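You operate a simulated robot arm through the tools that you are given. There is no shell and no other tool. Be economical: measure what you need, move in short steps, check, and stop when the job is done.

You are at the controls of a simulated robot arm. One attempt, no reset.

Task
Shut the drawer marked caps. Take the can marked stock with purple band on the middle shelf of green rack and put it away on the top of table marked covers. Fetch the box marked bulbs and set it on the top of table marked multipacks. Turn the purple knob to 5. Push the grey head with black handle shut. Any order will do. Set down upright: can marked stock with purple band, box marked bulbs.

It is judged by the outcome, as a careful person would: the job done as asked, and still so three seconds after it is handed in. It fails if anything else is knocked over, pushed out of place, dropped, spilled or broken. A push-on lid holds only when it is set on centred and level and pressed home; a screw cap is set on level and turned clockwise until tight.

Robot
A 7-joint arm with a fingered hand on a trunk, on a base that drives. Base frame: it is fixed to the floor where the robot stands at the start and does not move with it; the origin is under the middle of the robot, x ahead of it, y to its left, z up. Readings come in mm, degrees, newtons and seconds.
With the tool pointing down near the work surface it reaches from about 100 to 640 mm from the robot's upright axis, wherever it stands. Its first joint turns from -166.0 to 166.0 degrees. Places, roughly: box marked bulbs [5000, -2750, 1000]; can marked stock with purple band [-2750, -1750, 1000]; drawer marked caps [500, 100, 400]; grey head with black handle [-4000, -3800, 1100]; purple knob [4300, -5400, 1400]; top of table marked covers [-900, -7800, 800]; top of table marked multipacks [3400, -1700, 800]. Payload 4 kg.
Tool frame: the origin (TCP) lies between the finger pads and is the grasp point; the fingertips stand 26 mm ahead of it; z points along the fingers, y is the line along which they close. The gripper opens to 148 mm. The gripper's body begins 73 mm behind the TCP. The gripper is a hand of 3 fingers: y runs from the thumb to the fingers, the wrist lies at [0, 0, -239] in the tool frame, and closing takes about 1.5 s.
Orientation is that of the tool frame in the base frame, as a unit quaternion [x, y, z, w]. With the fingers straight down and closing along the base's y, the tool's x points along the base's -x, its y along +y and its z along -z.

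Tools
- The arm moves only by the tool send_rows. Its arguments are lists of equal length, an entry for each row: "dp": the shift along the tool's x, y, z in units of 25 mm (1.0 is 25 mm), a list of three; "rot": the turn, a rotation vector about the tool's x, y, z in units of 6 degrees (1.0 is 6 degrees), a list of three; "gripper": the opening, from 0 (shut) to 1 (fully open). In form: {"dp": [[dx, dy, dz], ...], "rot": [[ax, ay, az], ...], "gripper": [gripper, ...]}. A call has 1 to 8 rows; each row shifts and turns the commanded pose from where the row before left it, along the tool's axes as they then stand. A call with a number of a shift or a turn outside -1 to 1 is refused whole. A row lasts 0.2 s, in which the tool goes at most 50 mm and 8.6 degrees; a call with a longer step from one row to the next is refused whole, and so is a gripper value outside its range. Where a pose cannot be reached the arm comes as near as it can. A force on the tool above 40 N (or 10 N above the force at the start of the call, whichever is more), or a blocked arm, ends the call early, and 0.2 s more pass. Each finger travels about 72 mm/s and halts on what it meets, pressing with about 26 N; the grip force reading is that of the motor and also rises with nothing between the fingers. The clock runs only during rows and for 0.2 s after the last one: add rows that do not move to give the fingers time. The reply holds the time, the measured pose of the TCP, the force on the tool along the base axes, the opening and the grip force, in the units named above and with some noise, with the torque about the TCP (base axes, N m) and any sound that the robot's microphone picked up.
- Cameras (640 x 400 px; columns grow to the right, rows downward): "scene" is now at [-3.1, 155.9, 1278.6]; the picture's right is [0.09, -1.00, 0.00], its down [-0.93, -0.09, -0.36] and it looks along [0.36, 0.03, -0.93] (base axes); focal length 296 px, centre (320, 200). "wrist" rides on the gripper at [68, -39, -90] in the tool frame; the picture's right is [0.50, 0.87, 0.00], its down [-0.66, 0.38, -0.65] and it looks along [-0.57, 0.33, 0.76] (tool axes); focal length 222 px, centre (320, 200). There is no depth. A picture from a camera that has moved, and an enlarged one, comes with that camera's place and axes in the base frame and with its lens.
- capture(camera): a new picture of that camera. It takes no simulated time.
- move_column(by): slides the trunk up (or, below 0, down) by that many mm; the arm and the scene camera ride with it, the base frame stays. It gives what a move gives, with no picture.
- roll_base(legs): drives the robot by 1 to 6 legs, each [ahead, left, turn to the left] in mm, mm and degrees, along the robot's own axes; the way and the turn of a leg run together, so that a leg with both is an arc; at most 1500 mm and 180 degrees a leg. The arm and the cameras ride along, it lands a little off, and it stops where it bumps. It gives what a move gives.
- hand_shape(shape): the hand has 3 fingers and takes this shape, open, in about a second: jaw (thumb against the fingers, like two jaws); tri (thumb and two fingers); tip (a fingertip pinch); poke (one finger out to press); point (the index stretched); flat (the hand flat); cup (the hand cupped); fist (a fist). The gripper value then closes the fingers along that shape, each until it touches; the sizes above hold for jaw. It gives what a move gives, with no picture.
- pan_tilt(pan, tilt): turns the head with the scene camera to pan (to the left, within 155 degrees either way) and tilt (down, from -29 to 69), counted from straight ahead of the robot. It gives what a move gives.
- zoom(camera, box): a new picture of the part [left, top, right, bottom] of that camera's present view, enlarged. It takes no simulated time.
- close_job(): hands the job in; it is judged then, once.

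Go step by step. Nothing tells you exact positions but the pictures and the camera data: compare them with the known pose of the tool, close in by small moves and look again before you grip or let go. The budget is 165 turns and 128 pictures, counting those below and the enlarged ones. Unless the task says otherwise, let go and move clear before handing in.

The tools are called after ">>>" as name(argument=value, ...) on one line, values as JSON. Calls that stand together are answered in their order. send_rows: Moves the arm, as the interface text tells. Its arguments: {"type":"object","properties":{"dp":{"type":"array","items":{"type":"array","items":{"type":"number"}}},"rot":{"type":"array","items":{"type":"array","items":{"type":"number"}}},"gripper":{"type":"array","items":{"type":"number"}}},"required":["dp","rot","gripper"]} The other tools are called the same way: move_column (by) slides the trunk up or down; hand_shape (shape) gives the hand a shape; roll_base (legs) drives the base; pan_tilt (pan, tilt) turns the head that bears the scene camera; capture (camera) takes a picture; zoom (camera, box) takes an enlarged picture of a part of a camera's view; close_job () hands the job in.

At the start:

```text
t: 0.0
tool_pos: [372.7, 70.7, 665.0]
tool_rot: [0.0, 1.0, 0.0, 0.0]
contact_force: [0.0, -0.1, 0.2]
ft_torque: [-0.01, -0.02, -0.01]
width: 148.0
gripper_force: 0.1
shape: jaw
trunk travel left (down, up): [-275.0, 315.0]
robot x, y, heading: [-1.5, 0.5, -0.2]
head pan, tilt: [5.4, 68.8]
```

scene: 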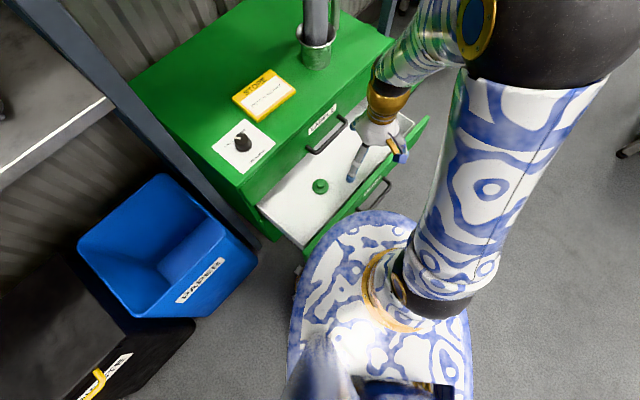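
wrist: 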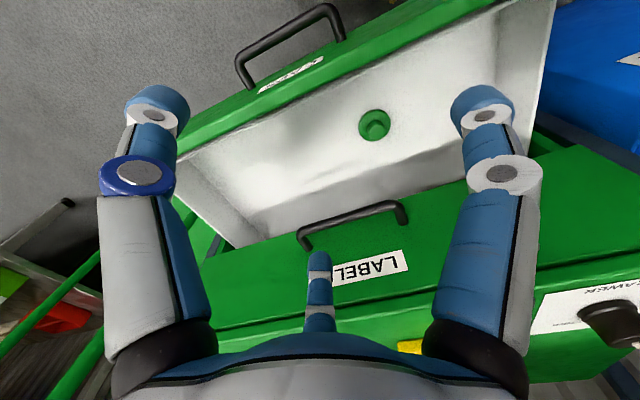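

The open drawer of the green cabinet lies right in front of me, with its front panel near the base. I'll look more closely before pushing it.

>>> zoom(camera="scene", box=[200, 60, 440, 260])

>>> zoom(camera="wrist", box=[160, 0, 480, 200])

```text
2.00 times, centred on (320, 160) of scene
camera zoom: at [-3.1, 155.9, 1278.6], right [0.09, -1.0, 0.0], down [-0.93, -0.09, -0.36], along [0.36, 0.03, -0.93], focal length 591 px, centre (320, 280)
```

zoom: 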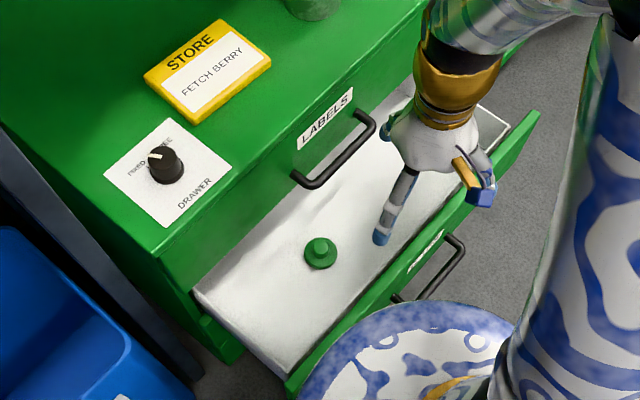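

```text
2.00 times, centred on (320, 100) of wrist
camera zoom: at [304.8, 32.7, 753.9], right [-0.5, 0.87, 0.0], down [0.66, 0.38, 0.65], along [0.57, 0.33, -0.76], focal length 444 px, centre (320, 400)
```

zoom: 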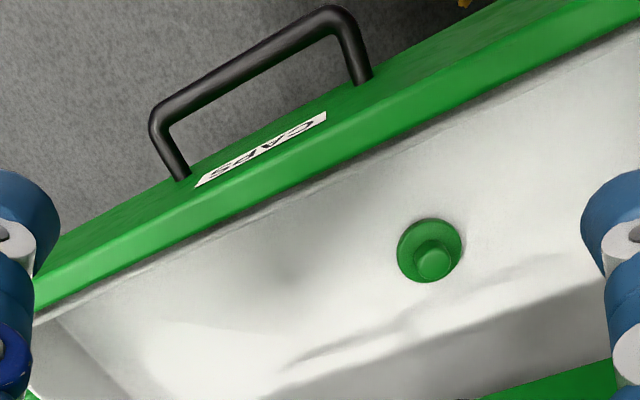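

The drawer slides along roughly (0.6, 0.8) in the base frame, and its handle centre is near (345, 9, 450). I'll close the hand, move it outside the handle and turn it to face the push.

>>> send_rows(dp=[[0.512, -0.88, 0], [0.512, -0.88, 0], [0.512, -0.88, 0], [0.512, -0.88, 0], [0.512, -0.88, 0], [0, 0, 0], [0, 0, 0], [0, 0, 0]], rot=[[0, 0, 0], [0, 0, 0], [0, 0, 0], [0, 0, 0], [0, 0, 0], [0, 0, -1], [0, 0, -1], [0, 0, -1]], gripper=[0, 0, 0, 0, 0, 0, 0, 0])

>>> send_rows(dp=[[0, 0, 0], [0, 0, 0], [0, 0, 0], [0, 0, 0], [0, 0, 0], [0, 0, 0]], rot=[[0, 0, -1], [0, 0, -1], [0, 0, -1], [0, 0, -1], [0, 0, -1], [0, 0, -0.9]], gripper=[0, 0, 0, 0, 0, 0])

>>> send_rows(dp=[[0, 0, 0], [0, 0, 0], [0, 0, 0], [0, 0, 0], [0, 0, 0], [0, 0, 0]], rot=[[0, -1, 0], [0, -1, 0], [0, -1, 0], [0, -1, 0], [0, -1, 0], [0, -1, 0]], gripper=[0, 0, 0, 0, 0, 0])

>>> capture(camera="wrist")

>>> capture(camera="scene")

```text
t: 1.8
tool_pos: [310.1, -38.3, 663.7]
tool_rot: [-0.157, 0.988, 0.001, 0.001]
contact_force: [-0.2, -1.1, 0.6]
ft_torque: [-0.02, 0.03, -0.03]
width: 0.0
gripper_force: 25.9
shape: jaw
trunk travel left (down, up): [-275.0, 315.0]
robot x, y, heading: [-3.7, 1.6, -0.2]
head pan, tilt: [5.4, 68.8]
```

```text
t: 3.2
tool_pos: [308.1, -39.0, 666.0]
tool_rot: [-0.45, 0.893, 0.0, 0.0]
contact_force: [-0.2, 0.2, 0.9]
ft_torque: [0.03, 0.02, -0.02]
width: 0.0
gripper_force: 26.6
shape: jaw
trunk travel left (down, up): [-275.0, 315.0]
robot x, y, heading: [1.8, -0.6, -0.1]
head pan, tilt: [5.4, 68.8]
```

```text
t: 4.6
tool_pos: [338.3, -52.2, 666.3]
tool_rot: [-0.43, 0.856, 0.135, 0.252]
contact_force: [0.4, 0.5, 0.1]
ft_torque: [-0.01, 0.0, 0.0]
width: 0.0
gripper_force: 26.4
shape: jaw
out of reach, approached as far as the arm can: row 1, 2, 3, 4, 5
trunk travel left (down, up): [-275.0, 315.0]
robot x, y, heading: [-3.0, 1.1, -0.1]
head pan, tilt: [5.4, 68.8]
```

```text
123 pictures are left
camera wrist: at [307.0, -160.7, 705.6], right [-0.95, 0.18, -0.26], down [-0.18, 0.37, 0.91], along [0.26, 0.91, -0.32], focal length 222 px, centre (320, 200)
```

wrist: 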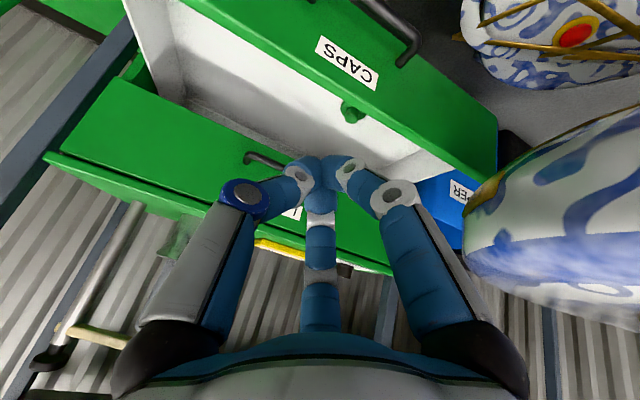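

```text
122 pictures are left
camera scene: at [-3.0, 156.1, 1278.6], right [0.09, -1.0, 0.0], down [-0.93, -0.09, -0.36], along [0.36, 0.03, -0.93], focal length 296 px, centre (320, 200)
```

scene: 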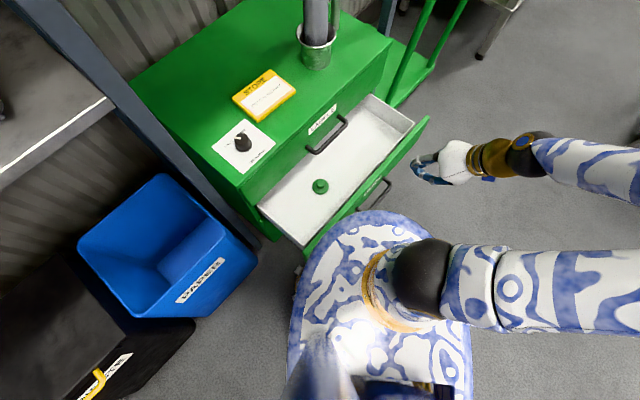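

The hand is outside the drawer and tilted toward it. I'll lower the trunk so that it comes level with the handle.

>>> move_column(by=-220)

>>> capture(camera="wrist")

>>> capture(camera="scene")

```text
t: 6.2
tool_pos: [274.2, -216.4, 523.2]
tool_rot: [-0.236, 0.911, 0.124, 0.315]
contact_force: [-0.7, -0.4, 0.4]
ft_torque: [0.05, 0.0, 0.02]
width: 0.0
gripper_force: 26.1
shape: jaw
trunk travel left (down, up): [-110.0, 480.0]
robot x, y, heading: [-17.3, 1.2, 2.3]
head pan, tilt: [5.4, 68.8]
stopped: the arm was blocked; the commanded pose is now the measured one
```

```text
121 pictures are left
camera wrist: at [200.6, -306.5, 546.2], right [-0.79, 0.57, -0.25], down [-0.08, 0.31, 0.95], along [0.61, 0.76, -0.2], focal length 222 px, centre (320, 200)
```

wrist: 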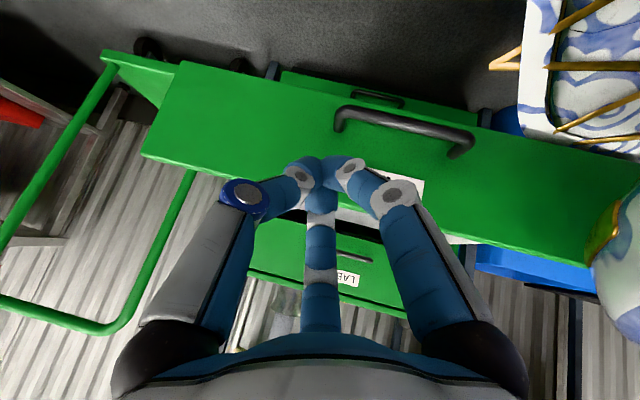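

```text
120 pictures are left
camera scene: at [-188.3, -144.0, 1130.6], right [0.13, -0.96, -0.25], down [-0.86, 0.02, -0.51], along [0.5, 0.28, -0.82], focal length 296 px, centre (320, 200)
```

scene: 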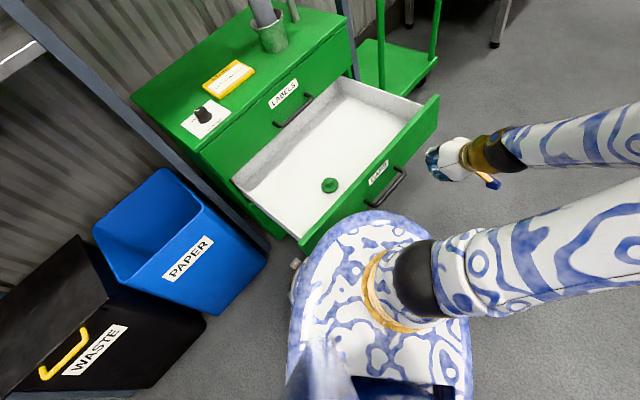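

The elbow met something and the robot is tilted, so I'll raise the trunk back straight away.

>>> move_column(by=165)

>>> capture(camera="scene")

```text
t: 6.6
tool_pos: [299.8, -252.1, 537.5]
tool_rot: [-0.083, 0.943, 0.043, 0.32]
contact_force: [-0.7, -1.4, -0.5]
ft_torque: [0.06, -0.06, 0.08]
width: 0.0
gripper_force: 25.8
shape: jaw
trunk travel left (down, up): [-110.0, 480.0]
robot x, y, heading: [-21.6, 8.3, 2.2]
head pan, tilt: [5.4, 68.8]
stopped: the arm was blocked; the commanded pose is now the measured one
```

```text
119 pictures are left
camera scene: at [-176.0, -115.0, 1135.1], right [0.13, -0.97, -0.23], down [-0.87, 0.0, -0.5], along [0.48, 0.26, -0.84], focal length 296 px, centre (320, 200)
```

scene: 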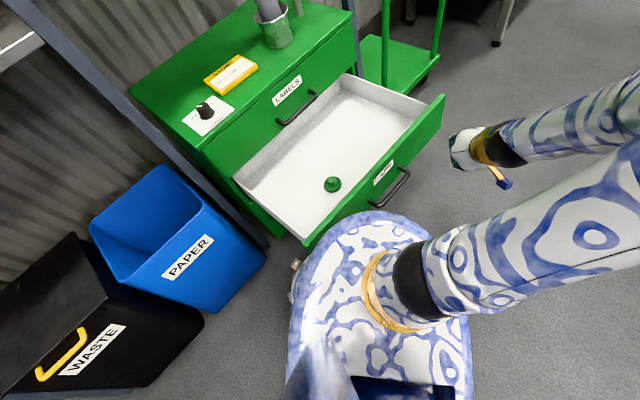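

The trunk has not risen yet. I'll try raising it again and watch.

>>> move_column(by=60)

```text
t: 6.9
tool_pos: [338.4, -241.0, 583.5]
tool_rot: [-0.053, 0.943, -0.092, 0.315]
contact_force: [1.1, 1.6, -0.7]
ft_torque: [-0.04, 0.01, -0.12]
width: 0.0
gripper_force: 25.7
shape: jaw
trunk travel left (down, up): [-115.0, 475.0]
robot x, y, heading: [-13.5, 5.4, 1.5]
head pan, tilt: [5.4, 68.8]
stopped: the arm was blocked; the commanded pose is now the measured one
```

>>> move_column(by=60)

>>> capture(camera="scene")

```text
t: 7.2
tool_pos: [336.6, -270.0, 622.8]
tool_rot: [-0.057, 0.927, -0.163, 0.334]
contact_force: [0.8, -0.1, -1.9]
ft_torque: [0.01, -0.02, -0.01]
width: 0.0
gripper_force: 26.2
shape: jaw
trunk travel left (down, up): [-125.0, 465.0]
robot x, y, heading: [-19.2, 7.9, 1.8]
head pan, tilt: [5.4, 68.8]
stopped: the arm was blocked; the commanded pose is now the measured one
```

```text
118 pictures are left
camera scene: at [-121.1, -16.7, 1152.5], right [0.13, -0.98, -0.14], down [-0.89, -0.05, -0.45], along [0.44, 0.19, -0.88], focal length 296 px, centre (320, 200)
```

scene: 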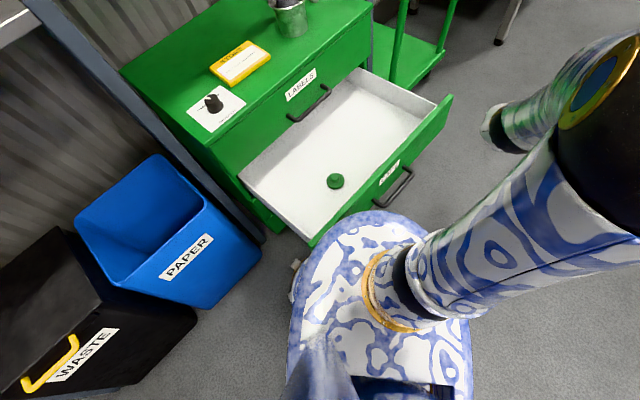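

The tilt is easing, so I'll keep raising.

>>> move_column(by=100)

>>> move_column(by=60)

>>> capture(camera="scene")

```text
t: 7.5
tool_pos: [350.0, -284.2, 668.5]
tool_rot: [-0.052, 0.897, -0.275, 0.343]
contact_force: [0.2, 0.5, -0.8]
ft_torque: [-0.04, 0.0, -0.07]
width: 0.0
gripper_force: 26.0
shape: jaw
trunk travel left (down, up): [-130.0, 460.0]
robot x, y, heading: [-11.5, 8.2, 1.2]
head pan, tilt: [5.4, 68.8]
stopped: the arm was blocked; the commanded pose is now the measured one
```

```text
t: 7.9
tool_pos: [346.1, -304.6, 700.7]
tool_rot: [-0.045, 0.87, -0.367, 0.326]
contact_force: [0.3, 0.1, -1.3]
ft_torque: [-0.05, 0.01, -0.01]
width: 0.1
gripper_force: 26.0
shape: jaw
trunk travel left (down, up): [-137.0, 453.0]
robot x, y, heading: [-13.5, 3.7, 1.7]
head pan, tilt: [5.4, 68.8]
stopped: the arm was blocked; the commanded pose is now the measured one
```

```text
117 pictures are left
camera scene: at [-88.9, 39.7, 1163.1], right [0.12, -0.99, -0.1], down [-0.9, -0.07, -0.43], along [0.42, 0.14, -0.9], focal length 296 px, centre (320, 200)
```

scene: 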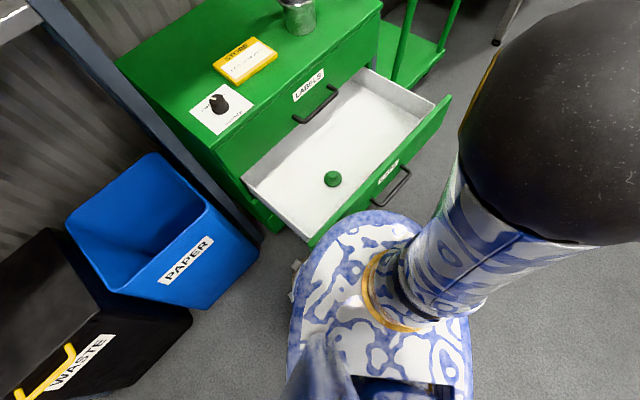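

>>> move_column(by=60)

>>> move_column(by=60)

>>> capture(camera="wrist")

```text
t: 8.2
tool_pos: [350.2, -302.6, 729.3]
tool_rot: [-0.05, 0.842, -0.449, 0.296]
contact_force: [0.5, 1.1, -0.6]
ft_torque: [-0.1, 0.0, -0.09]
width: 0.0
gripper_force: 25.8
shape: jaw
trunk travel left (down, up): [-143.0, 447.0]
robot x, y, heading: [-11.2, 5.0, 1.2]
head pan, tilt: [5.4, 68.8]
stopped: the arm was blocked; the commanded pose is now the measured one
```

```text
t: 8.5
tool_pos: [365.3, -273.8, 746.6]
tool_rot: [-0.027, 0.823, -0.485, 0.294]
contact_force: [0.3, 1.9, -1.1]
ft_torque: [-0.04, 0.02, -0.1]
width: 0.2
gripper_force: 26.1
shape: jaw
trunk travel left (down, up): [-151.0, 439.0]
robot x, y, heading: [-11.3, 6.0, 1.1]
head pan, tilt: [5.4, 68.8]
stopped: the arm was blocked; the commanded pose is now the measured one
```

```text
116 pictures are left
camera wrist: at [252.0, -246.1, 780.4], right [-0.2, 0.29, -0.93], down [0.3, 0.93, 0.23], along [0.93, -0.23, -0.28], focal length 222 px, centre (320, 200)
```

wrist: 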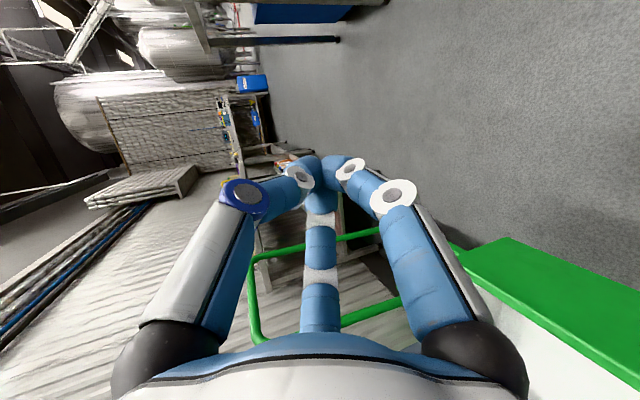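

The tool is swinging while the robot rights itself. I'll hold still to let it settle.

>>> send_rows(dp=[[0, 0, 0], [0, 0, 0], [0, 0, 0], [0, 0, 0], [0, 0, 0]], rot=[[0, 0, 0], [0, 0, 0], [0, 0, 0], [0, 0, 0], [0, 0, 0]], gripper=[0, 0, 0, 0, 0])

>>> capture(camera="scene")

```text
t: 8.9
tool_pos: [372.8, -255.5, 749.2]
tool_rot: [-0.004, 0.814, -0.495, 0.302]
contact_force: [1.3, -0.4, 0.4]
ft_torque: [-0.02, 0.02, 0.01]
width: 0.0
gripper_force: 26.0
shape: jaw
trunk travel left (down, up): [-151.0, 439.0]
robot x, y, heading: [-13.4, 5.1, 1.2]
head pan, tilt: [5.4, 68.8]
stopped in row 1: the arm was blocked; the commanded pose is now the measured one
```

```text
115 pictures are left
camera scene: at [-57.4, 91.1, 1171.4], right [0.11, -0.99, -0.05], down [-0.91, -0.08, -0.4], along [0.39, 0.1, -0.91], focal length 296 px, centre (320, 200)
```

scene: 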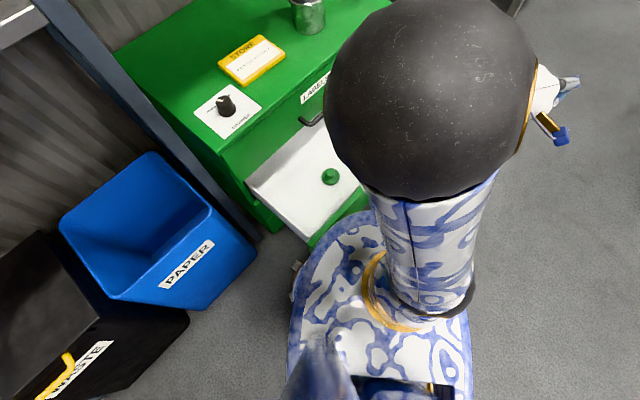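

>>> move_column(by=80)

>>> send_rows(dp=[[0, 0, 0], [0, 0, 0], [0, 0, 0]], rot=[[0, 0, 0], [0, 0, 0], [0, 0, 0]], gripper=[0, 0, 0])

>>> send_rows(dp=[[0, 0, 0], [0, 0, 0], [0, 0, 0]], rot=[[0, 0, 0], [0, 0, 0], [0, 0, 0]], gripper=[0, 0, 0])

>>> capture(camera="scene")

```text
t: 9.2
tool_pos: [391.0, -217.3, 756.1]
tool_rot: [0.01, 0.801, -0.517, 0.302]
contact_force: [-0.5, 1.1, 0.4]
ft_torque: [-0.06, 0.0, -0.08]
width: 0.0
gripper_force: 25.8
shape: jaw
trunk travel left (down, up): [-157.0, 433.0]
robot x, y, heading: [-8.2, 4.9, 1.0]
head pan, tilt: [5.4, 68.8]
stopped: the arm was blocked; the commanded pose is now the measured one
```

```text
t: 9.5
tool_pos: [401.6, -191.5, 744.3]
tool_rot: [0.02, 0.803, -0.509, 0.31]
contact_force: [0.1, 0.6, 0.8]
ft_torque: [0.01, -0.03, 0.0]
width: 0.1
gripper_force: 25.7
shape: jaw
trunk travel left (down, up): [-157.0, 433.0]
robot x, y, heading: [-10.6, 3.7, 1.0]
head pan, tilt: [5.4, 68.8]
stopped in row 1: the arm was blocked; the commanded pose is now the measured one
```

```text
t: 9.9
tool_pos: [411.5, -168.1, 737.9]
tool_rot: [0.035, 0.798, -0.512, 0.317]
contact_force: [-0.6, 0.2, -0.7]
ft_torque: [-0.05, -0.01, -0.02]
width: 0.1
gripper_force: 26.1
shape: jaw
trunk travel left (down, up): [-157.0, 433.0]
robot x, y, heading: [-7.0, 1.6, 0.8]
head pan, tilt: [5.4, 68.8]
stopped in row 1: the arm was blocked; the commanded pose is now the measured one
```

```text
114 pictures are left
camera scene: at [-42.2, 114.6, 1174.4], right [0.11, -0.99, -0.04], down [-0.92, -0.09, -0.39], along [0.38, 0.08, -0.92], focal length 296 px, centre (320, 200)
```

scene: 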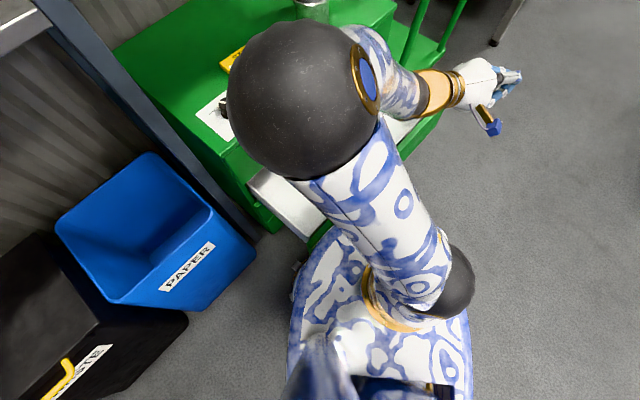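

>>> send_rows(dp=[[0, 0, 0], [0, 0, 0], [0, 0, 0]], rot=[[0, 0, 0], [0, 0, 0], [0, 0, 0]], gripper=[0, 0, 0])

>>> capture(camera="scene")

```text
t: 10.7
tool_pos: [411.0, -170.1, 737.1]
tool_rot: [0.033, 0.799, -0.51, 0.317]
contact_force: [0.5, -0.2, 0.4]
ft_torque: [0.0, 0.0, 0.01]
width: 0.0
gripper_force: 26.0
shape: jaw
trunk travel left (down, up): [-157.0, 433.0]
robot x, y, heading: [-9.3, 4.2, 1.3]
head pan, tilt: [5.4, 68.8]
```

```text
113 pictures are left
camera scene: at [-42.5, 113.7, 1174.4], right [0.11, -0.99, -0.04], down [-0.92, -0.09, -0.39], along [0.38, 0.08, -0.92], focal length 296 px, centre (320, 200)
```

scene: 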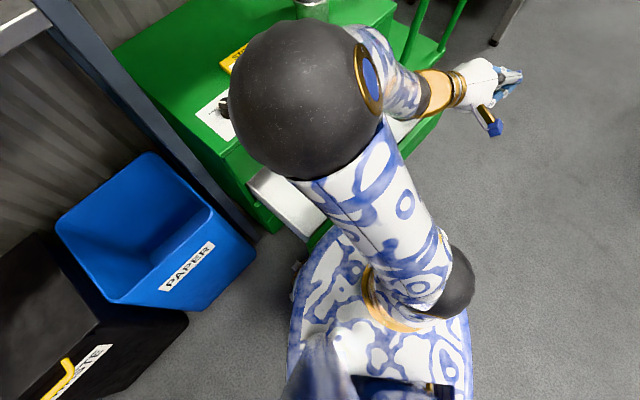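

It has settled with only a slight lean left. I'll raise the trunk further and check that it comes level.

>>> move_column(by=100)

>>> capture(camera="scene")

```text
t: 12.0
tool_pos: [419.6, -162.9, 830.4]
tool_rot: [0.01, 0.797, -0.523, 0.302]
contact_force: [0.0, -0.9, -0.8]
ft_torque: [-0.04, 0.03, -0.01]
width: 0.0
gripper_force: 25.8
shape: jaw
trunk travel left (down, up): [-257.0, 333.0]
robot x, y, heading: [-5.4, 3.7, 1.0]
head pan, tilt: [5.4, 68.8]
```

```text
112 pictures are left
camera scene: at [-14.5, 158.5, 1260.4], right [0.11, -0.99, 0.0], down [-0.93, -0.1, -0.36], along [0.36, 0.04, -0.93], focal length 296 px, centre (320, 200)
```

scene: 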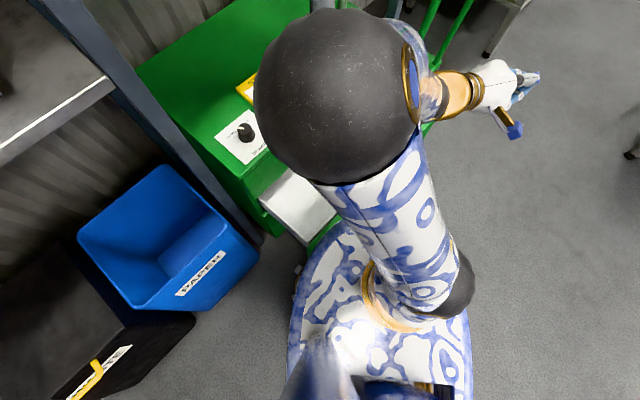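

The robot is level again. I'll look around before backing off to give the arm more room.

>>> pan_tilt(pan=-75, tilt=22)

>>> capture(camera="scene")

>>> pan_tilt(pan=-150, tilt=22)

>>> capture(camera="scene")

>>> pan_tilt(pan=150, tilt=22)

>>> capture(camera="scene")

```text
t: 13.5
tool_pos: [418.3, -163.1, 832.4]
tool_rot: [0.01, 0.797, -0.523, 0.302]
contact_force: [-0.8, 0.1, 0.6]
ft_torque: [0.01, -0.02, 0.02]
width: 0.0
gripper_force: 25.8
shape: jaw
trunk travel left (down, up): [-257.0, 333.0]
robot x, y, heading: [-11.8, 2.0, 0.9]
head pan, tilt: [-75.0, 22.0]
```

```text
111 pictures are left
camera scene: at [-44.3, 63.1, 1324.8], right [-0.96, -0.28, 0.0], down [-0.1, 0.36, -0.93], along [0.26, -0.89, -0.37], focal length 296 px, centre (320, 200)
```

scene: 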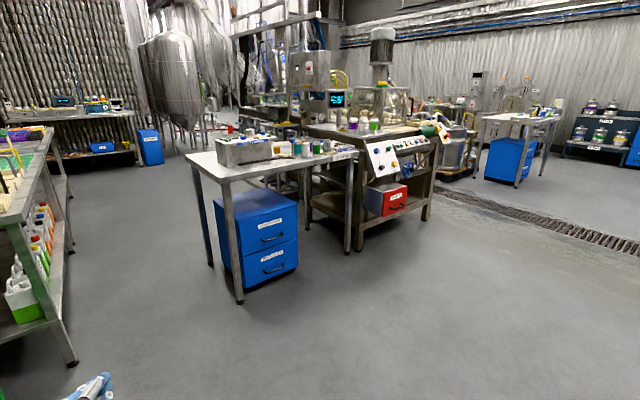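

```text
t: 15.0
tool_pos: [418.8, -162.9, 830.1]
tool_rot: [0.01, 0.797, -0.523, 0.302]
contact_force: [-0.9, 0.3, 0.2]
ft_torque: [-0.02, 0.03, -0.01]
width: 0.0
gripper_force: 25.9
shape: jaw
trunk travel left (down, up): [-257.0, 333.0]
robot x, y, heading: [-11.4, 4.9, 1.0]
head pan, tilt: [-150.0, 22.0]
```

```text
110 pictures are left
camera scene: at [-149.5, 104.3, 1324.8], right [-0.52, 0.86, 0.0], down [0.32, 0.19, -0.93], along [-0.79, -0.48, -0.37], focal length 296 px, centre (320, 200)
```

scene: 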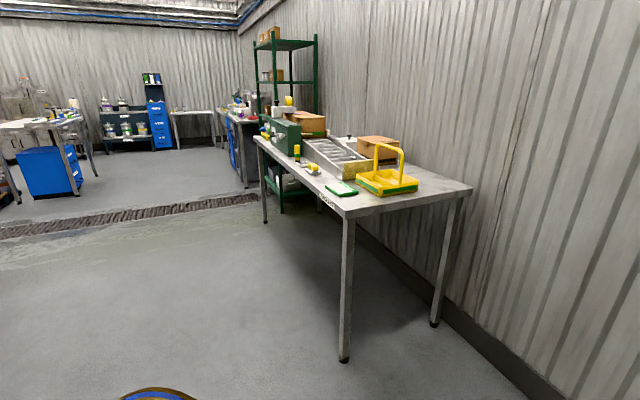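

```text
t: 19.1
tool_pos: [419.1, -164.3, 831.3]
tool_rot: [0.009, 0.797, -0.522, 0.302]
contact_force: [0.1, 0.0, -0.7]
ft_torque: [-0.01, 0.04, -0.01]
width: 0.0
gripper_force: 25.9
shape: jaw
trunk travel left (down, up): [-257.0, 333.0]
robot x, y, heading: [-8.7, 0.4, 1.2]
head pan, tilt: [150.0, 22.0]
```

```text
109 pictures are left
camera scene: at [-151.2, 197.2, 1324.8], right [0.48, 0.87, 0.0], down [0.33, -0.18, -0.93], along [-0.81, 0.45, -0.37], focal length 296 px, centre (320, 200)
```

scene: 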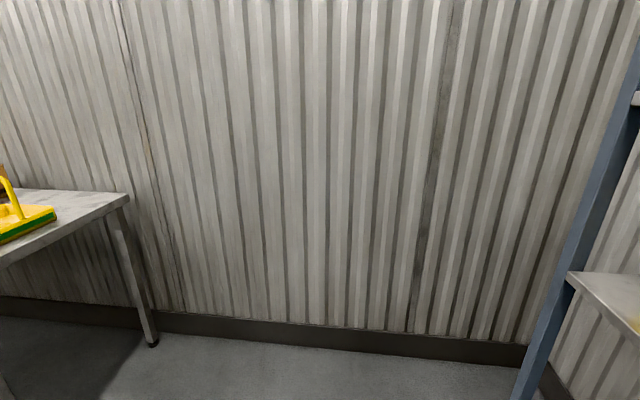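

The floor behind and to the right is free. I'll drive right and turn to face the drawer squarely.

>>> roll_base(legs=[[0, -420, 0], [40, 0, 52]])

>>> pan_tilt(pan=0, tilt=55)

>>> capture(camera="scene")

>>> capture(camera="wrist")

```text
t: 24.0
tool_pos: [427.4, -166.4, 832.0]
tool_rot: [-0.34, 0.721, -0.338, 0.501]
contact_force: [-1.0, 0.1, -0.1]
ft_torque: [0.01, 0.04, 0.01]
width: 0.2
gripper_force: 26.3
shape: jaw
trunk travel left (down, up): [-257.0, 333.0]
robot x, y, heading: [34.2, -404.0, 52.9]
head pan, tilt: [150.0, 22.0]
```

```text
t: 26.4
tool_pos: [426.2, -168.1, 832.0]
tool_rot: [-0.339, 0.721, -0.337, 0.502]
contact_force: [0.1, -0.1, 0.0]
ft_torque: [0.01, 0.02, 0.03]
width: 0.0
gripper_force: 26.2
shape: jaw
trunk travel left (down, up): [-257.0, 333.0]
robot x, y, heading: [36.7, -400.1, 53.2]
head pan, tilt: [0.0, 55.0]
```

```text
108 pictures are left
camera scene: at [-78.8, -301.5, 1276.0], right [0.8, -0.6, 0.0], down [-0.49, -0.66, -0.57], along [0.34, 0.46, -0.82], focal length 296 px, centre (320, 200)
```

scene: 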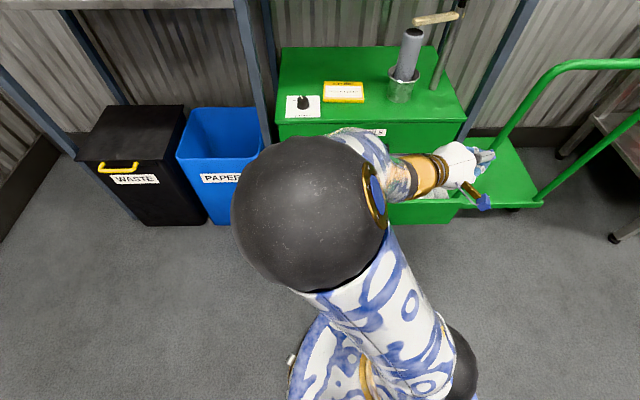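

```text
107 pictures are left
camera wrist: at [329.2, -230.2, 854.6], right [-0.26, 0.06, -0.96], down [-0.51, 0.84, 0.19], along [0.82, 0.54, -0.19], focal length 222 px, centre (320, 200)
```

wrist: 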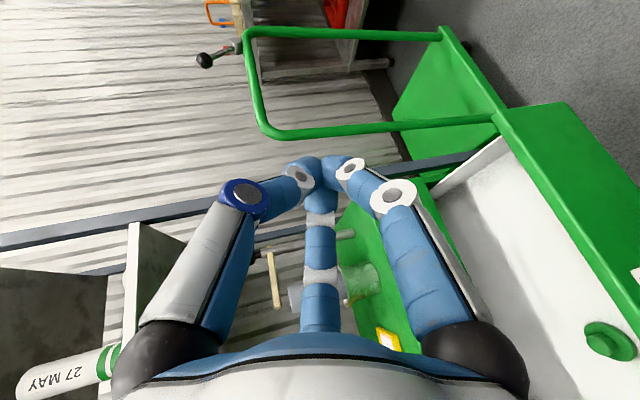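

I'm facing the drawer now. I'll turn the hand to point forward and down, well above the cabinet level.

>>> send_rows(dp=[[0, 0, 0], [0, 0, 0], [0, 0, 0], [0, 0, 0], [0, 0, 0], [0, 0, 0]], rot=[[-0.928, 0.081, 0.255], [-0.928, 0.081, 0.255], [-0.928, 0.081, 0.255], [-0.928, 0.081, 0.255], [-0.928, 0.081, 0.255], [-0.928, 0.081, 0.255]], gripper=[0, 0, 0, 0, 0, 0])

>>> send_rows(dp=[[0, 0, 0], [0, 0, 0], [0, 0, 0], [0, 0, 0], [0, 0, 0]], rot=[[-0.928, 0.081, 0.255], [-0.928, 0.081, 0.255], [-0.928, 0.081, 0.255], [-0.928, 0.081, 0.255], [-0.928, 0.081, 0.255]], gripper=[0, 0, 0, 0, 0])

>>> capture(camera="scene")

```text
t: 27.8
tool_pos: [428.7, -167.2, 831.6]
tool_rot: [-0.403, 0.825, -0.084, 0.388]
contact_force: [0.0, 0.3, 0.5]
ft_torque: [0.0, 0.05, -0.03]
width: 0.0
gripper_force: 26.1
shape: jaw
trunk travel left (down, up): [-257.0, 333.0]
robot x, y, heading: [34.1, -402.8, 52.9]
head pan, tilt: [0.0, 55.0]
```

```text
t: 29.0
tool_pos: [427.9, -165.5, 832.1]
tool_rot: [-0.429, 0.853, 0.135, 0.266]
contact_force: [0.3, 0.3, -0.2]
ft_torque: [-0.01, -0.02, -0.01]
width: 0.2
gripper_force: 25.9
shape: jaw
trunk travel left (down, up): [-257.0, 333.0]
robot x, y, heading: [28.8, -402.6, 53.2]
head pan, tilt: [0.0, 55.0]
```

```text
106 pictures are left
camera scene: at [-78.8, -301.6, 1275.9], right [0.8, -0.6, 0.0], down [-0.49, -0.66, -0.57], along [0.34, 0.46, -0.82], focal length 296 px, centre (320, 200)
```

scene: 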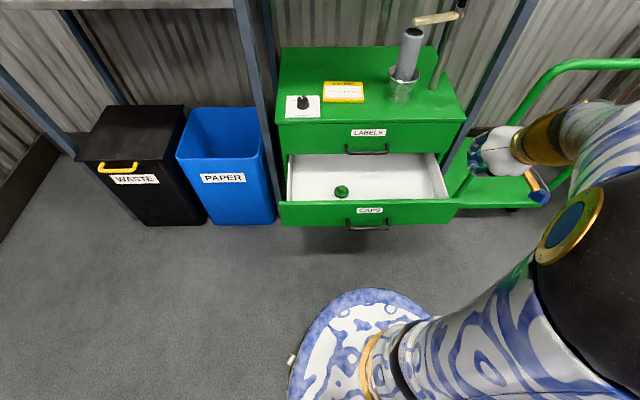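

The view is clear and nothing has been disturbed. Next I move left to line up with the handle and then go down in front of it.

>>> send_rows(dp=[[0, 1, 0], [0, 1, 0], [0, 1, 0], [0, 1, 0], [0, 1, 0], [0, 1, 0], [0, 1, 0]], rot=[[0, 0, 0], [0, 0, 0], [0, 0, 0], [0, 0, 0], [0, 0, 0], [0, 0, 0], [0, 0, 0]], gripper=[0, 0, 0, 0, 0, 0, 0])

>>> send_rows(dp=[[0.685, 0, 0.985], [0.685, 0, 0.985], [0.685, 0, 0.985], [0.685, 0, 0.985], [0.685, 0, 0.985], [0.685, 0, 0.985], [0.685, 0, 0.985]], rot=[[0, 0, 0], [0, 0, 0], [0, 0, 0], [0, 0, 0], [0, 0, 0], [0, 0, 0], [0, 0, 0]], gripper=[0, 0, 0, 0, 0, 0, 0])

>>> capture(camera="scene")

>>> capture(camera="wrist")

```text
t: 30.6
tool_pos: [286.2, -62.2, 832.5]
tool_rot: [-0.427, 0.853, 0.135, 0.268]
contact_force: [0.3, 1.1, 0.6]
ft_torque: [0.0, -0.02, -0.02]
width: 0.3
gripper_force: 26.4
shape: jaw
trunk travel left (down, up): [-257.0, 333.0]
robot x, y, heading: [36.4, -401.1, 53.0]
head pan, tilt: [0.0, 55.0]
```

```text
t: 32.2
tool_pos: [306.1, -37.0, 630.8]
tool_rot: [-0.428, 0.853, 0.135, 0.268]
contact_force: [0.3, 0.2, 0.2]
ft_torque: [0.01, -0.02, -0.01]
width: 0.3
gripper_force: 26.2
shape: jaw
out of reach, approached as far as the arm can: row 3, 4, 5, 6
trunk travel left (down, up): [-257.0, 333.0]
robot x, y, heading: [34.3, -401.2, 53.1]
head pan, tilt: [0.0, 55.0]
```

```text
105 pictures are left
camera scene: at [-78.7, -301.8, 1276.0], right [0.8, -0.6, 0.0], down [-0.49, -0.65, -0.57], along [0.34, 0.46, -0.82], focal length 296 px, centre (320, 200)
```

scene: 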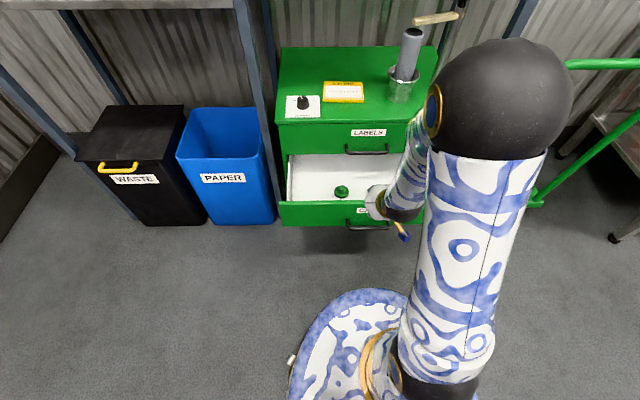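

```text
104 pictures are left
camera wrist: at [273.4, -145.1, 666.4], right [-0.94, 0.19, -0.29], down [-0.21, 0.36, 0.91], along [0.27, 0.91, -0.3], focal length 222 px, centre (320, 200)
```

wrist: 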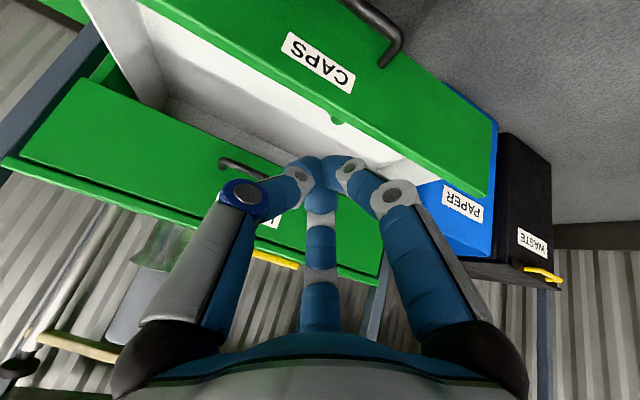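

The arm is elbow-up now, so lowering the trunk is safe for the elbow. I'll lower in two steps and check.

>>> move_column(by=-100)

>>> capture(camera="scene")

```text
t: 33.5
tool_pos: [306.8, -36.2, 531.0]
tool_rot: [-0.428, 0.853, 0.134, 0.267]
contact_force: [0.0, -0.2, -0.9]
ft_torque: [0.03, -0.03, 0.02]
width: 0.0
gripper_force: 26.1
shape: jaw
trunk travel left (down, up): [-157.0, 433.0]
robot x, y, heading: [31.3, -399.6, 52.9]
head pan, tilt: [0.0, 55.0]
```

```text
103 pictures are left
camera scene: at [-78.7, -301.6, 1176.0], right [0.8, -0.6, 0.0], down [-0.49, -0.66, -0.57], along [0.34, 0.46, -0.82], focal length 296 px, centre (320, 200)
```

scene: 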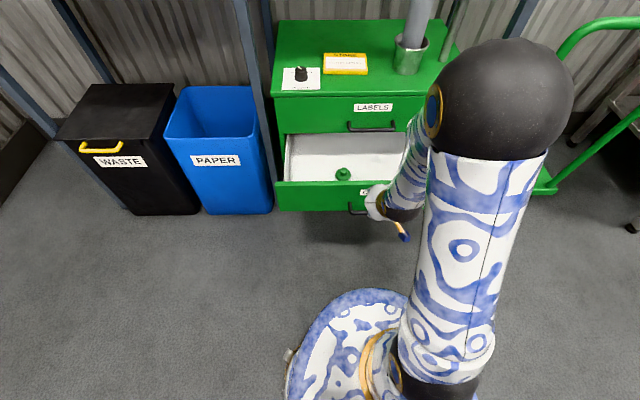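

>>> move_column(by=-85)

>>> capture(camera="wrist")

```text
t: 34.7
tool_pos: [305.3, -36.4, 446.0]
tool_rot: [-0.428, 0.853, 0.133, 0.268]
contact_force: [0.6, 0.0, -0.3]
ft_torque: [-0.02, -0.02, -0.01]
width: 0.0
gripper_force: 26.5
shape: jaw
trunk travel left (down, up): [-72.0, 518.0]
robot x, y, heading: [30.7, -400.1, 53.0]
head pan, tilt: [0.0, 55.0]
```

```text
102 pictures are left
camera wrist: at [273.3, -145.1, 481.6], right [-0.94, 0.19, -0.29], down [-0.2, 0.36, 0.91], along [0.27, 0.91, -0.3], focal length 222 px, centre (320, 200)
```

wrist: 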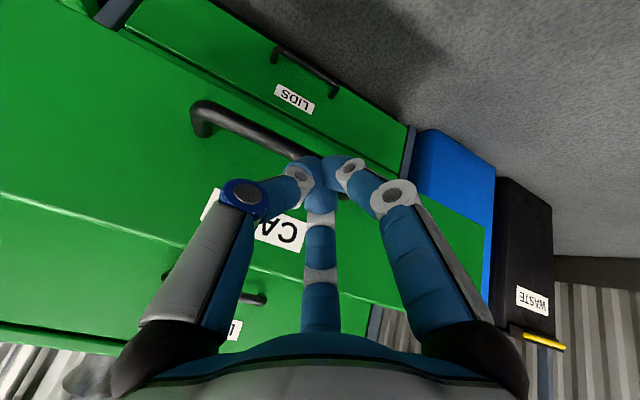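

The fingertips are level with the caps handle. I'll push by driving the base forward and check partway.

>>> roll_base(legs=[[150, 0, 0]])

>>> capture(camera="scene")

```text
t: 36.1
tool_pos: [396.4, 84.0, 445.7]
tool_rot: [-0.429, 0.852, 0.134, 0.267]
contact_force: [0.9, -0.1, -0.6]
ft_torque: [0.0, -0.01, 0.01]
width: 0.0
gripper_force: 25.6
shape: jaw
trunk travel left (down, up): [-72.0, 518.0]
robot x, y, heading: [123.9, -280.0, 53.0]
head pan, tilt: [0.0, 55.0]
```

```text
101 pictures are left
camera scene: at [11.5, -181.3, 1091.0], right [0.8, -0.6, 0.0], down [-0.49, -0.66, -0.57], along [0.34, 0.46, -0.82], focal length 296 px, centre (320, 200)
```

scene: 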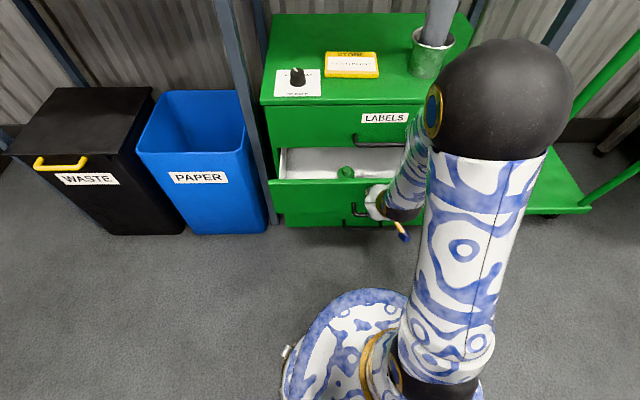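

The drawer is moving in. I'll drive on to close it.

>>> roll_base(legs=[[70, 0, 0]])

>>> capture(camera="scene")

>>> capture(camera="wrist")

```text
t: 37.1
tool_pos: [437.2, 141.3, 447.4]
tool_rot: [-0.428, 0.853, 0.134, 0.267]
contact_force: [-0.1, 0.0, -0.2]
ft_torque: [-0.01, 0.0, -0.01]
width: 0.0
gripper_force: 25.5
shape: jaw
trunk travel left (down, up): [-72.0, 518.0]
robot x, y, heading: [165.1, -226.3, 52.9]
head pan, tilt: [0.0, 55.0]
```

```text
100 pictures are left
camera scene: at [53.6, -125.0, 1091.0], right [0.8, -0.6, 0.0], down [-0.49, -0.66, -0.57], along [0.34, 0.46, -0.82], focal length 296 px, centre (320, 200)
```

scene: 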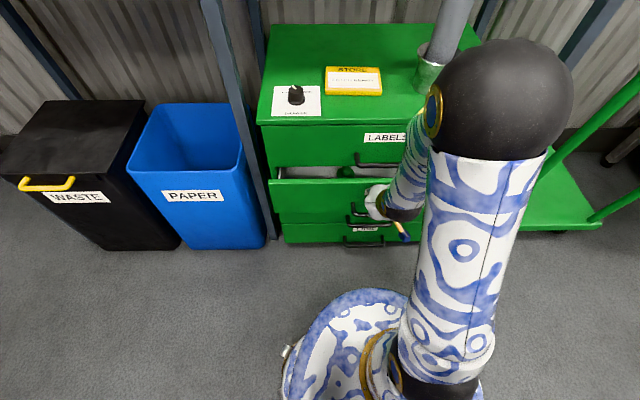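

```text
99 pictures are left
camera wrist: at [405.3, 32.2, 481.6], right [-0.94, 0.19, -0.29], down [-0.21, 0.36, 0.91], along [0.27, 0.91, -0.3], focal length 222 px, centre (320, 200)
```

wrist: 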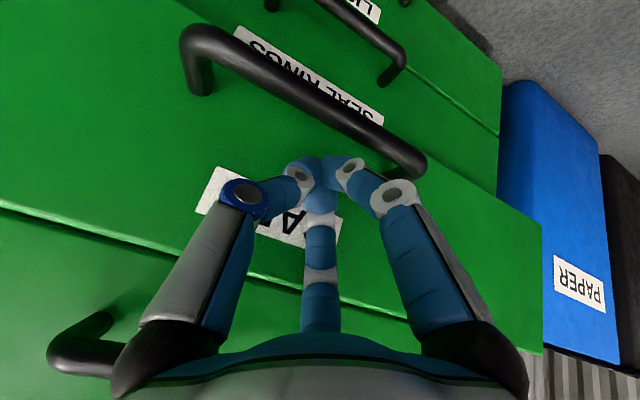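

About 60–80 mm remains, so I'll continue.

>>> roll_base(legs=[[55, 0, 0]])

>>> capture(camera="scene")

```text
t: 38.0
tool_pos: [469.1, 183.2, 445.8]
tool_rot: [-0.429, 0.853, 0.134, 0.267]
contact_force: [-9.9, -13.6, -3.4]
ft_torque: [0.71, -0.56, 0.19]
width: 0.1
gripper_force: 25.6
shape: jaw
trunk travel left (down, up): [-72.0, 518.0]
robot x, y, heading: [200.8, -181.2, 53.3]
head pan, tilt: [0.0, 55.0]
```

```text
98 pictures are left
camera scene: at [85.7, -82.1, 1090.9], right [0.8, -0.6, 0.0], down [-0.49, -0.66, -0.57], along [0.34, 0.46, -0.82], focal length 296 px, centre (320, 200)
```

scene: 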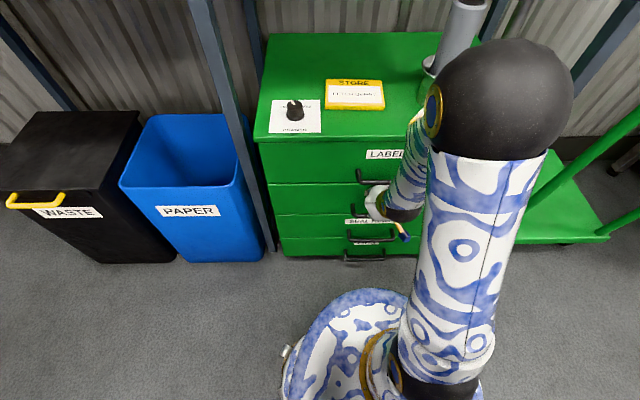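

It looks closed, with about 17 N of push back. I'll give one small extra push, then back off and inspect.

>>> roll_base(legs=[[12, 0, 0]])

>>> roll_base(legs=[[-350, 0, 0]])

>>> capture(camera="scene")

>>> capture(camera="wrist")

```text
t: 38.8
tool_pos: [469.3, 182.6, 442.5]
tool_rot: [-0.431, 0.855, 0.128, 0.257]
contact_force: [-3.4, -3.6, -2.6]
ft_torque: [0.12, -0.08, 0.07]
width: 0.0
gripper_force: 25.8
shape: jaw
trunk travel left (down, up): [-72.0, 518.0]
robot x, y, heading: [203.6, -174.7, 53.1]
head pan, tilt: [0.0, 55.0]
stopped in leg 1: the force on the tool passed its limit at 51 N (the readings are from after the stop); the commanded pose is now the measured one
```

```text
t: 41.1
tool_pos: [261.3, -96.7, 442.4]
tool_rot: [-0.43, 0.855, 0.129, 0.259]
contact_force: [-0.1, -0.2, 0.6]
ft_torque: [0.02, 0.01, 0.0]
width: 0.0
gripper_force: 26.1
shape: jaw
trunk travel left (down, up): [-72.0, 518.0]
robot x, y, heading: [-5.6, -456.8, 53.3]
head pan, tilt: [0.0, 55.0]
```

```text
97 pictures are left
camera scene: at [-119.7, -356.2, 1091.0], right [0.8, -0.6, 0.0], down [-0.49, -0.66, -0.57], along [0.34, 0.46, -0.82], focal length 296 px, centre (320, 200)
```

scene: 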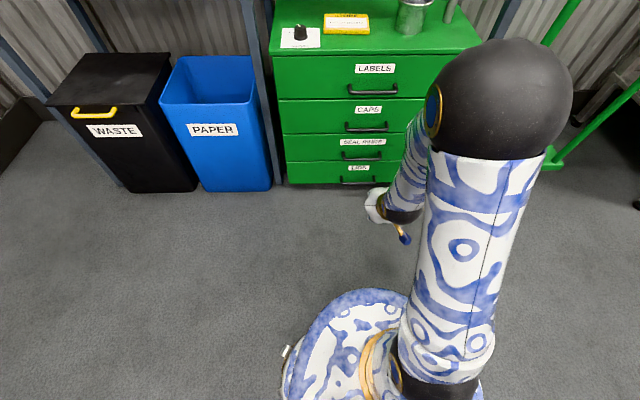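

```text
96 pictures are left
camera wrist: at [228.5, -205.2, 479.3], right [-0.94, 0.18, -0.28], down [-0.2, 0.38, 0.91], along [0.27, 0.91, -0.32], focal length 222 px, centre (320, 200)
```

wrist: 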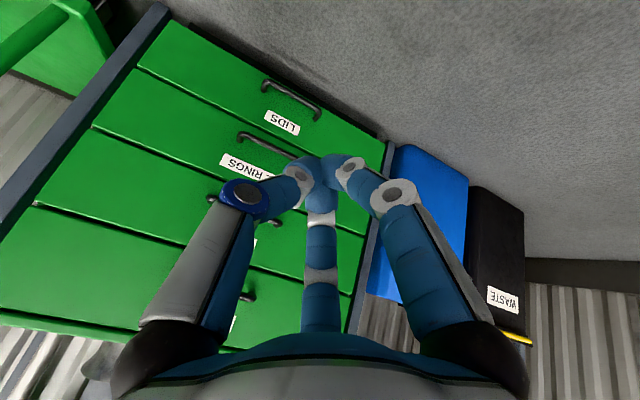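

Caps is shut. Next comes the left part of the room, so I'll raise the trunk, back away along the tables and look toward the green rack and the grey head.

>>> move_column(by=300)

>>> roll_base(legs=[[-1150, 0, 0], [-1150, 0, 0], [0, 0, 90]])

>>> pan_tilt(pan=0, tilt=15)

>>> capture(camera="scene")

>>> pan_tilt(pan=65, tilt=15)

>>> capture(camera="scene")

```text
t: 44.1
tool_pos: [260.6, -97.5, 741.8]
tool_rot: [-0.431, 0.855, 0.129, 0.259]
contact_force: [-0.6, -1.1, 0.2]
ft_torque: [0.01, 0.03, 0.01]
width: 0.1
gripper_force: 25.9
shape: jaw
trunk travel left (down, up): [-372.0, 218.0]
robot x, y, heading: [-7.6, -456.4, 53.0]
head pan, tilt: [0.0, 55.0]
```

```text
t: 59.3
tool_pos: [-1753.5, -2043.4, 741.1]
tool_rot: [0.912, -0.293, -0.274, -0.09]
contact_force: [-0.3, 0.4, 0.0]
ft_torque: [0.0, -0.06, 0.0]
width: 0.2
gripper_force: 26.0
shape: jaw
trunk travel left (down, up): [-372.0, 218.0]
robot x, y, heading: [-1392.3, -2307.6, 144.2]
head pan, tilt: [0.0, 55.0]
```

```text
t: 60.4
tool_pos: [-1754.1, -2043.0, 741.6]
tool_rot: [0.911, -0.294, -0.275, -0.09]
contact_force: [0.1, -0.1, -0.3]
ft_torque: [0.03, 0.04, -0.02]
width: 0.0
gripper_force: 25.8
shape: jaw
trunk travel left (down, up): [-372.0, 218.0]
robot x, y, heading: [-1389.0, -2309.2, 144.3]
head pan, tilt: [0.0, 15.0]
```

```text
95 pictures are left
camera scene: at [-1505.5, -2408.9, 1451.1], right [0.59, 0.81, 0.0], down [0.21, -0.15, -0.97], along [-0.78, 0.57, -0.26], focal length 296 px, centre (320, 200)
```

scene: 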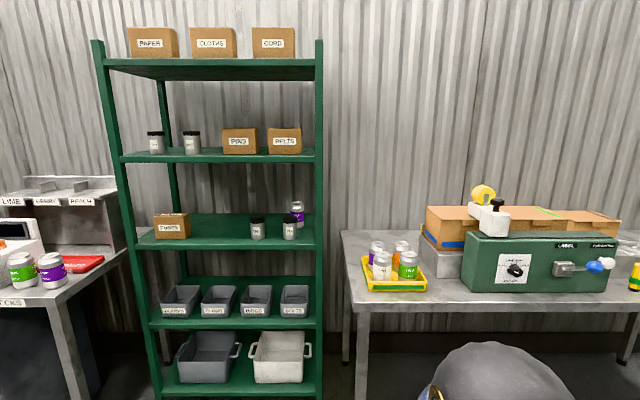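

```text
t: 61.8
tool_pos: [-1754.1, -2043.8, 741.4]
tool_rot: [0.912, -0.293, -0.274, -0.09]
contact_force: [0.4, -0.1, 0.5]
ft_torque: [0.0, -0.01, 0.0]
width: 0.0
gripper_force: 25.7
shape: jaw
trunk travel left (down, up): [-372.0, 218.0]
robot x, y, heading: [-1391.2, -2308.2, 144.1]
head pan, tilt: [65.0, 15.0]
```

```text
94 pictures are left
camera scene: at [-1511.5, -2509.0, 1451.2], right [-0.49, 0.87, 0.0], down [0.23, 0.13, -0.97], along [-0.84, -0.47, -0.26], focal length 296 px, centre (320, 200)
```

scene: 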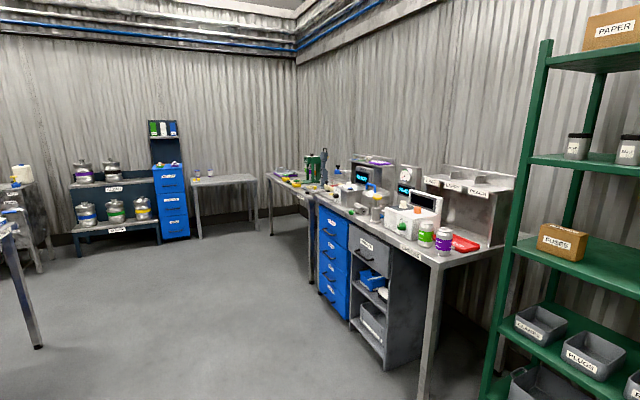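

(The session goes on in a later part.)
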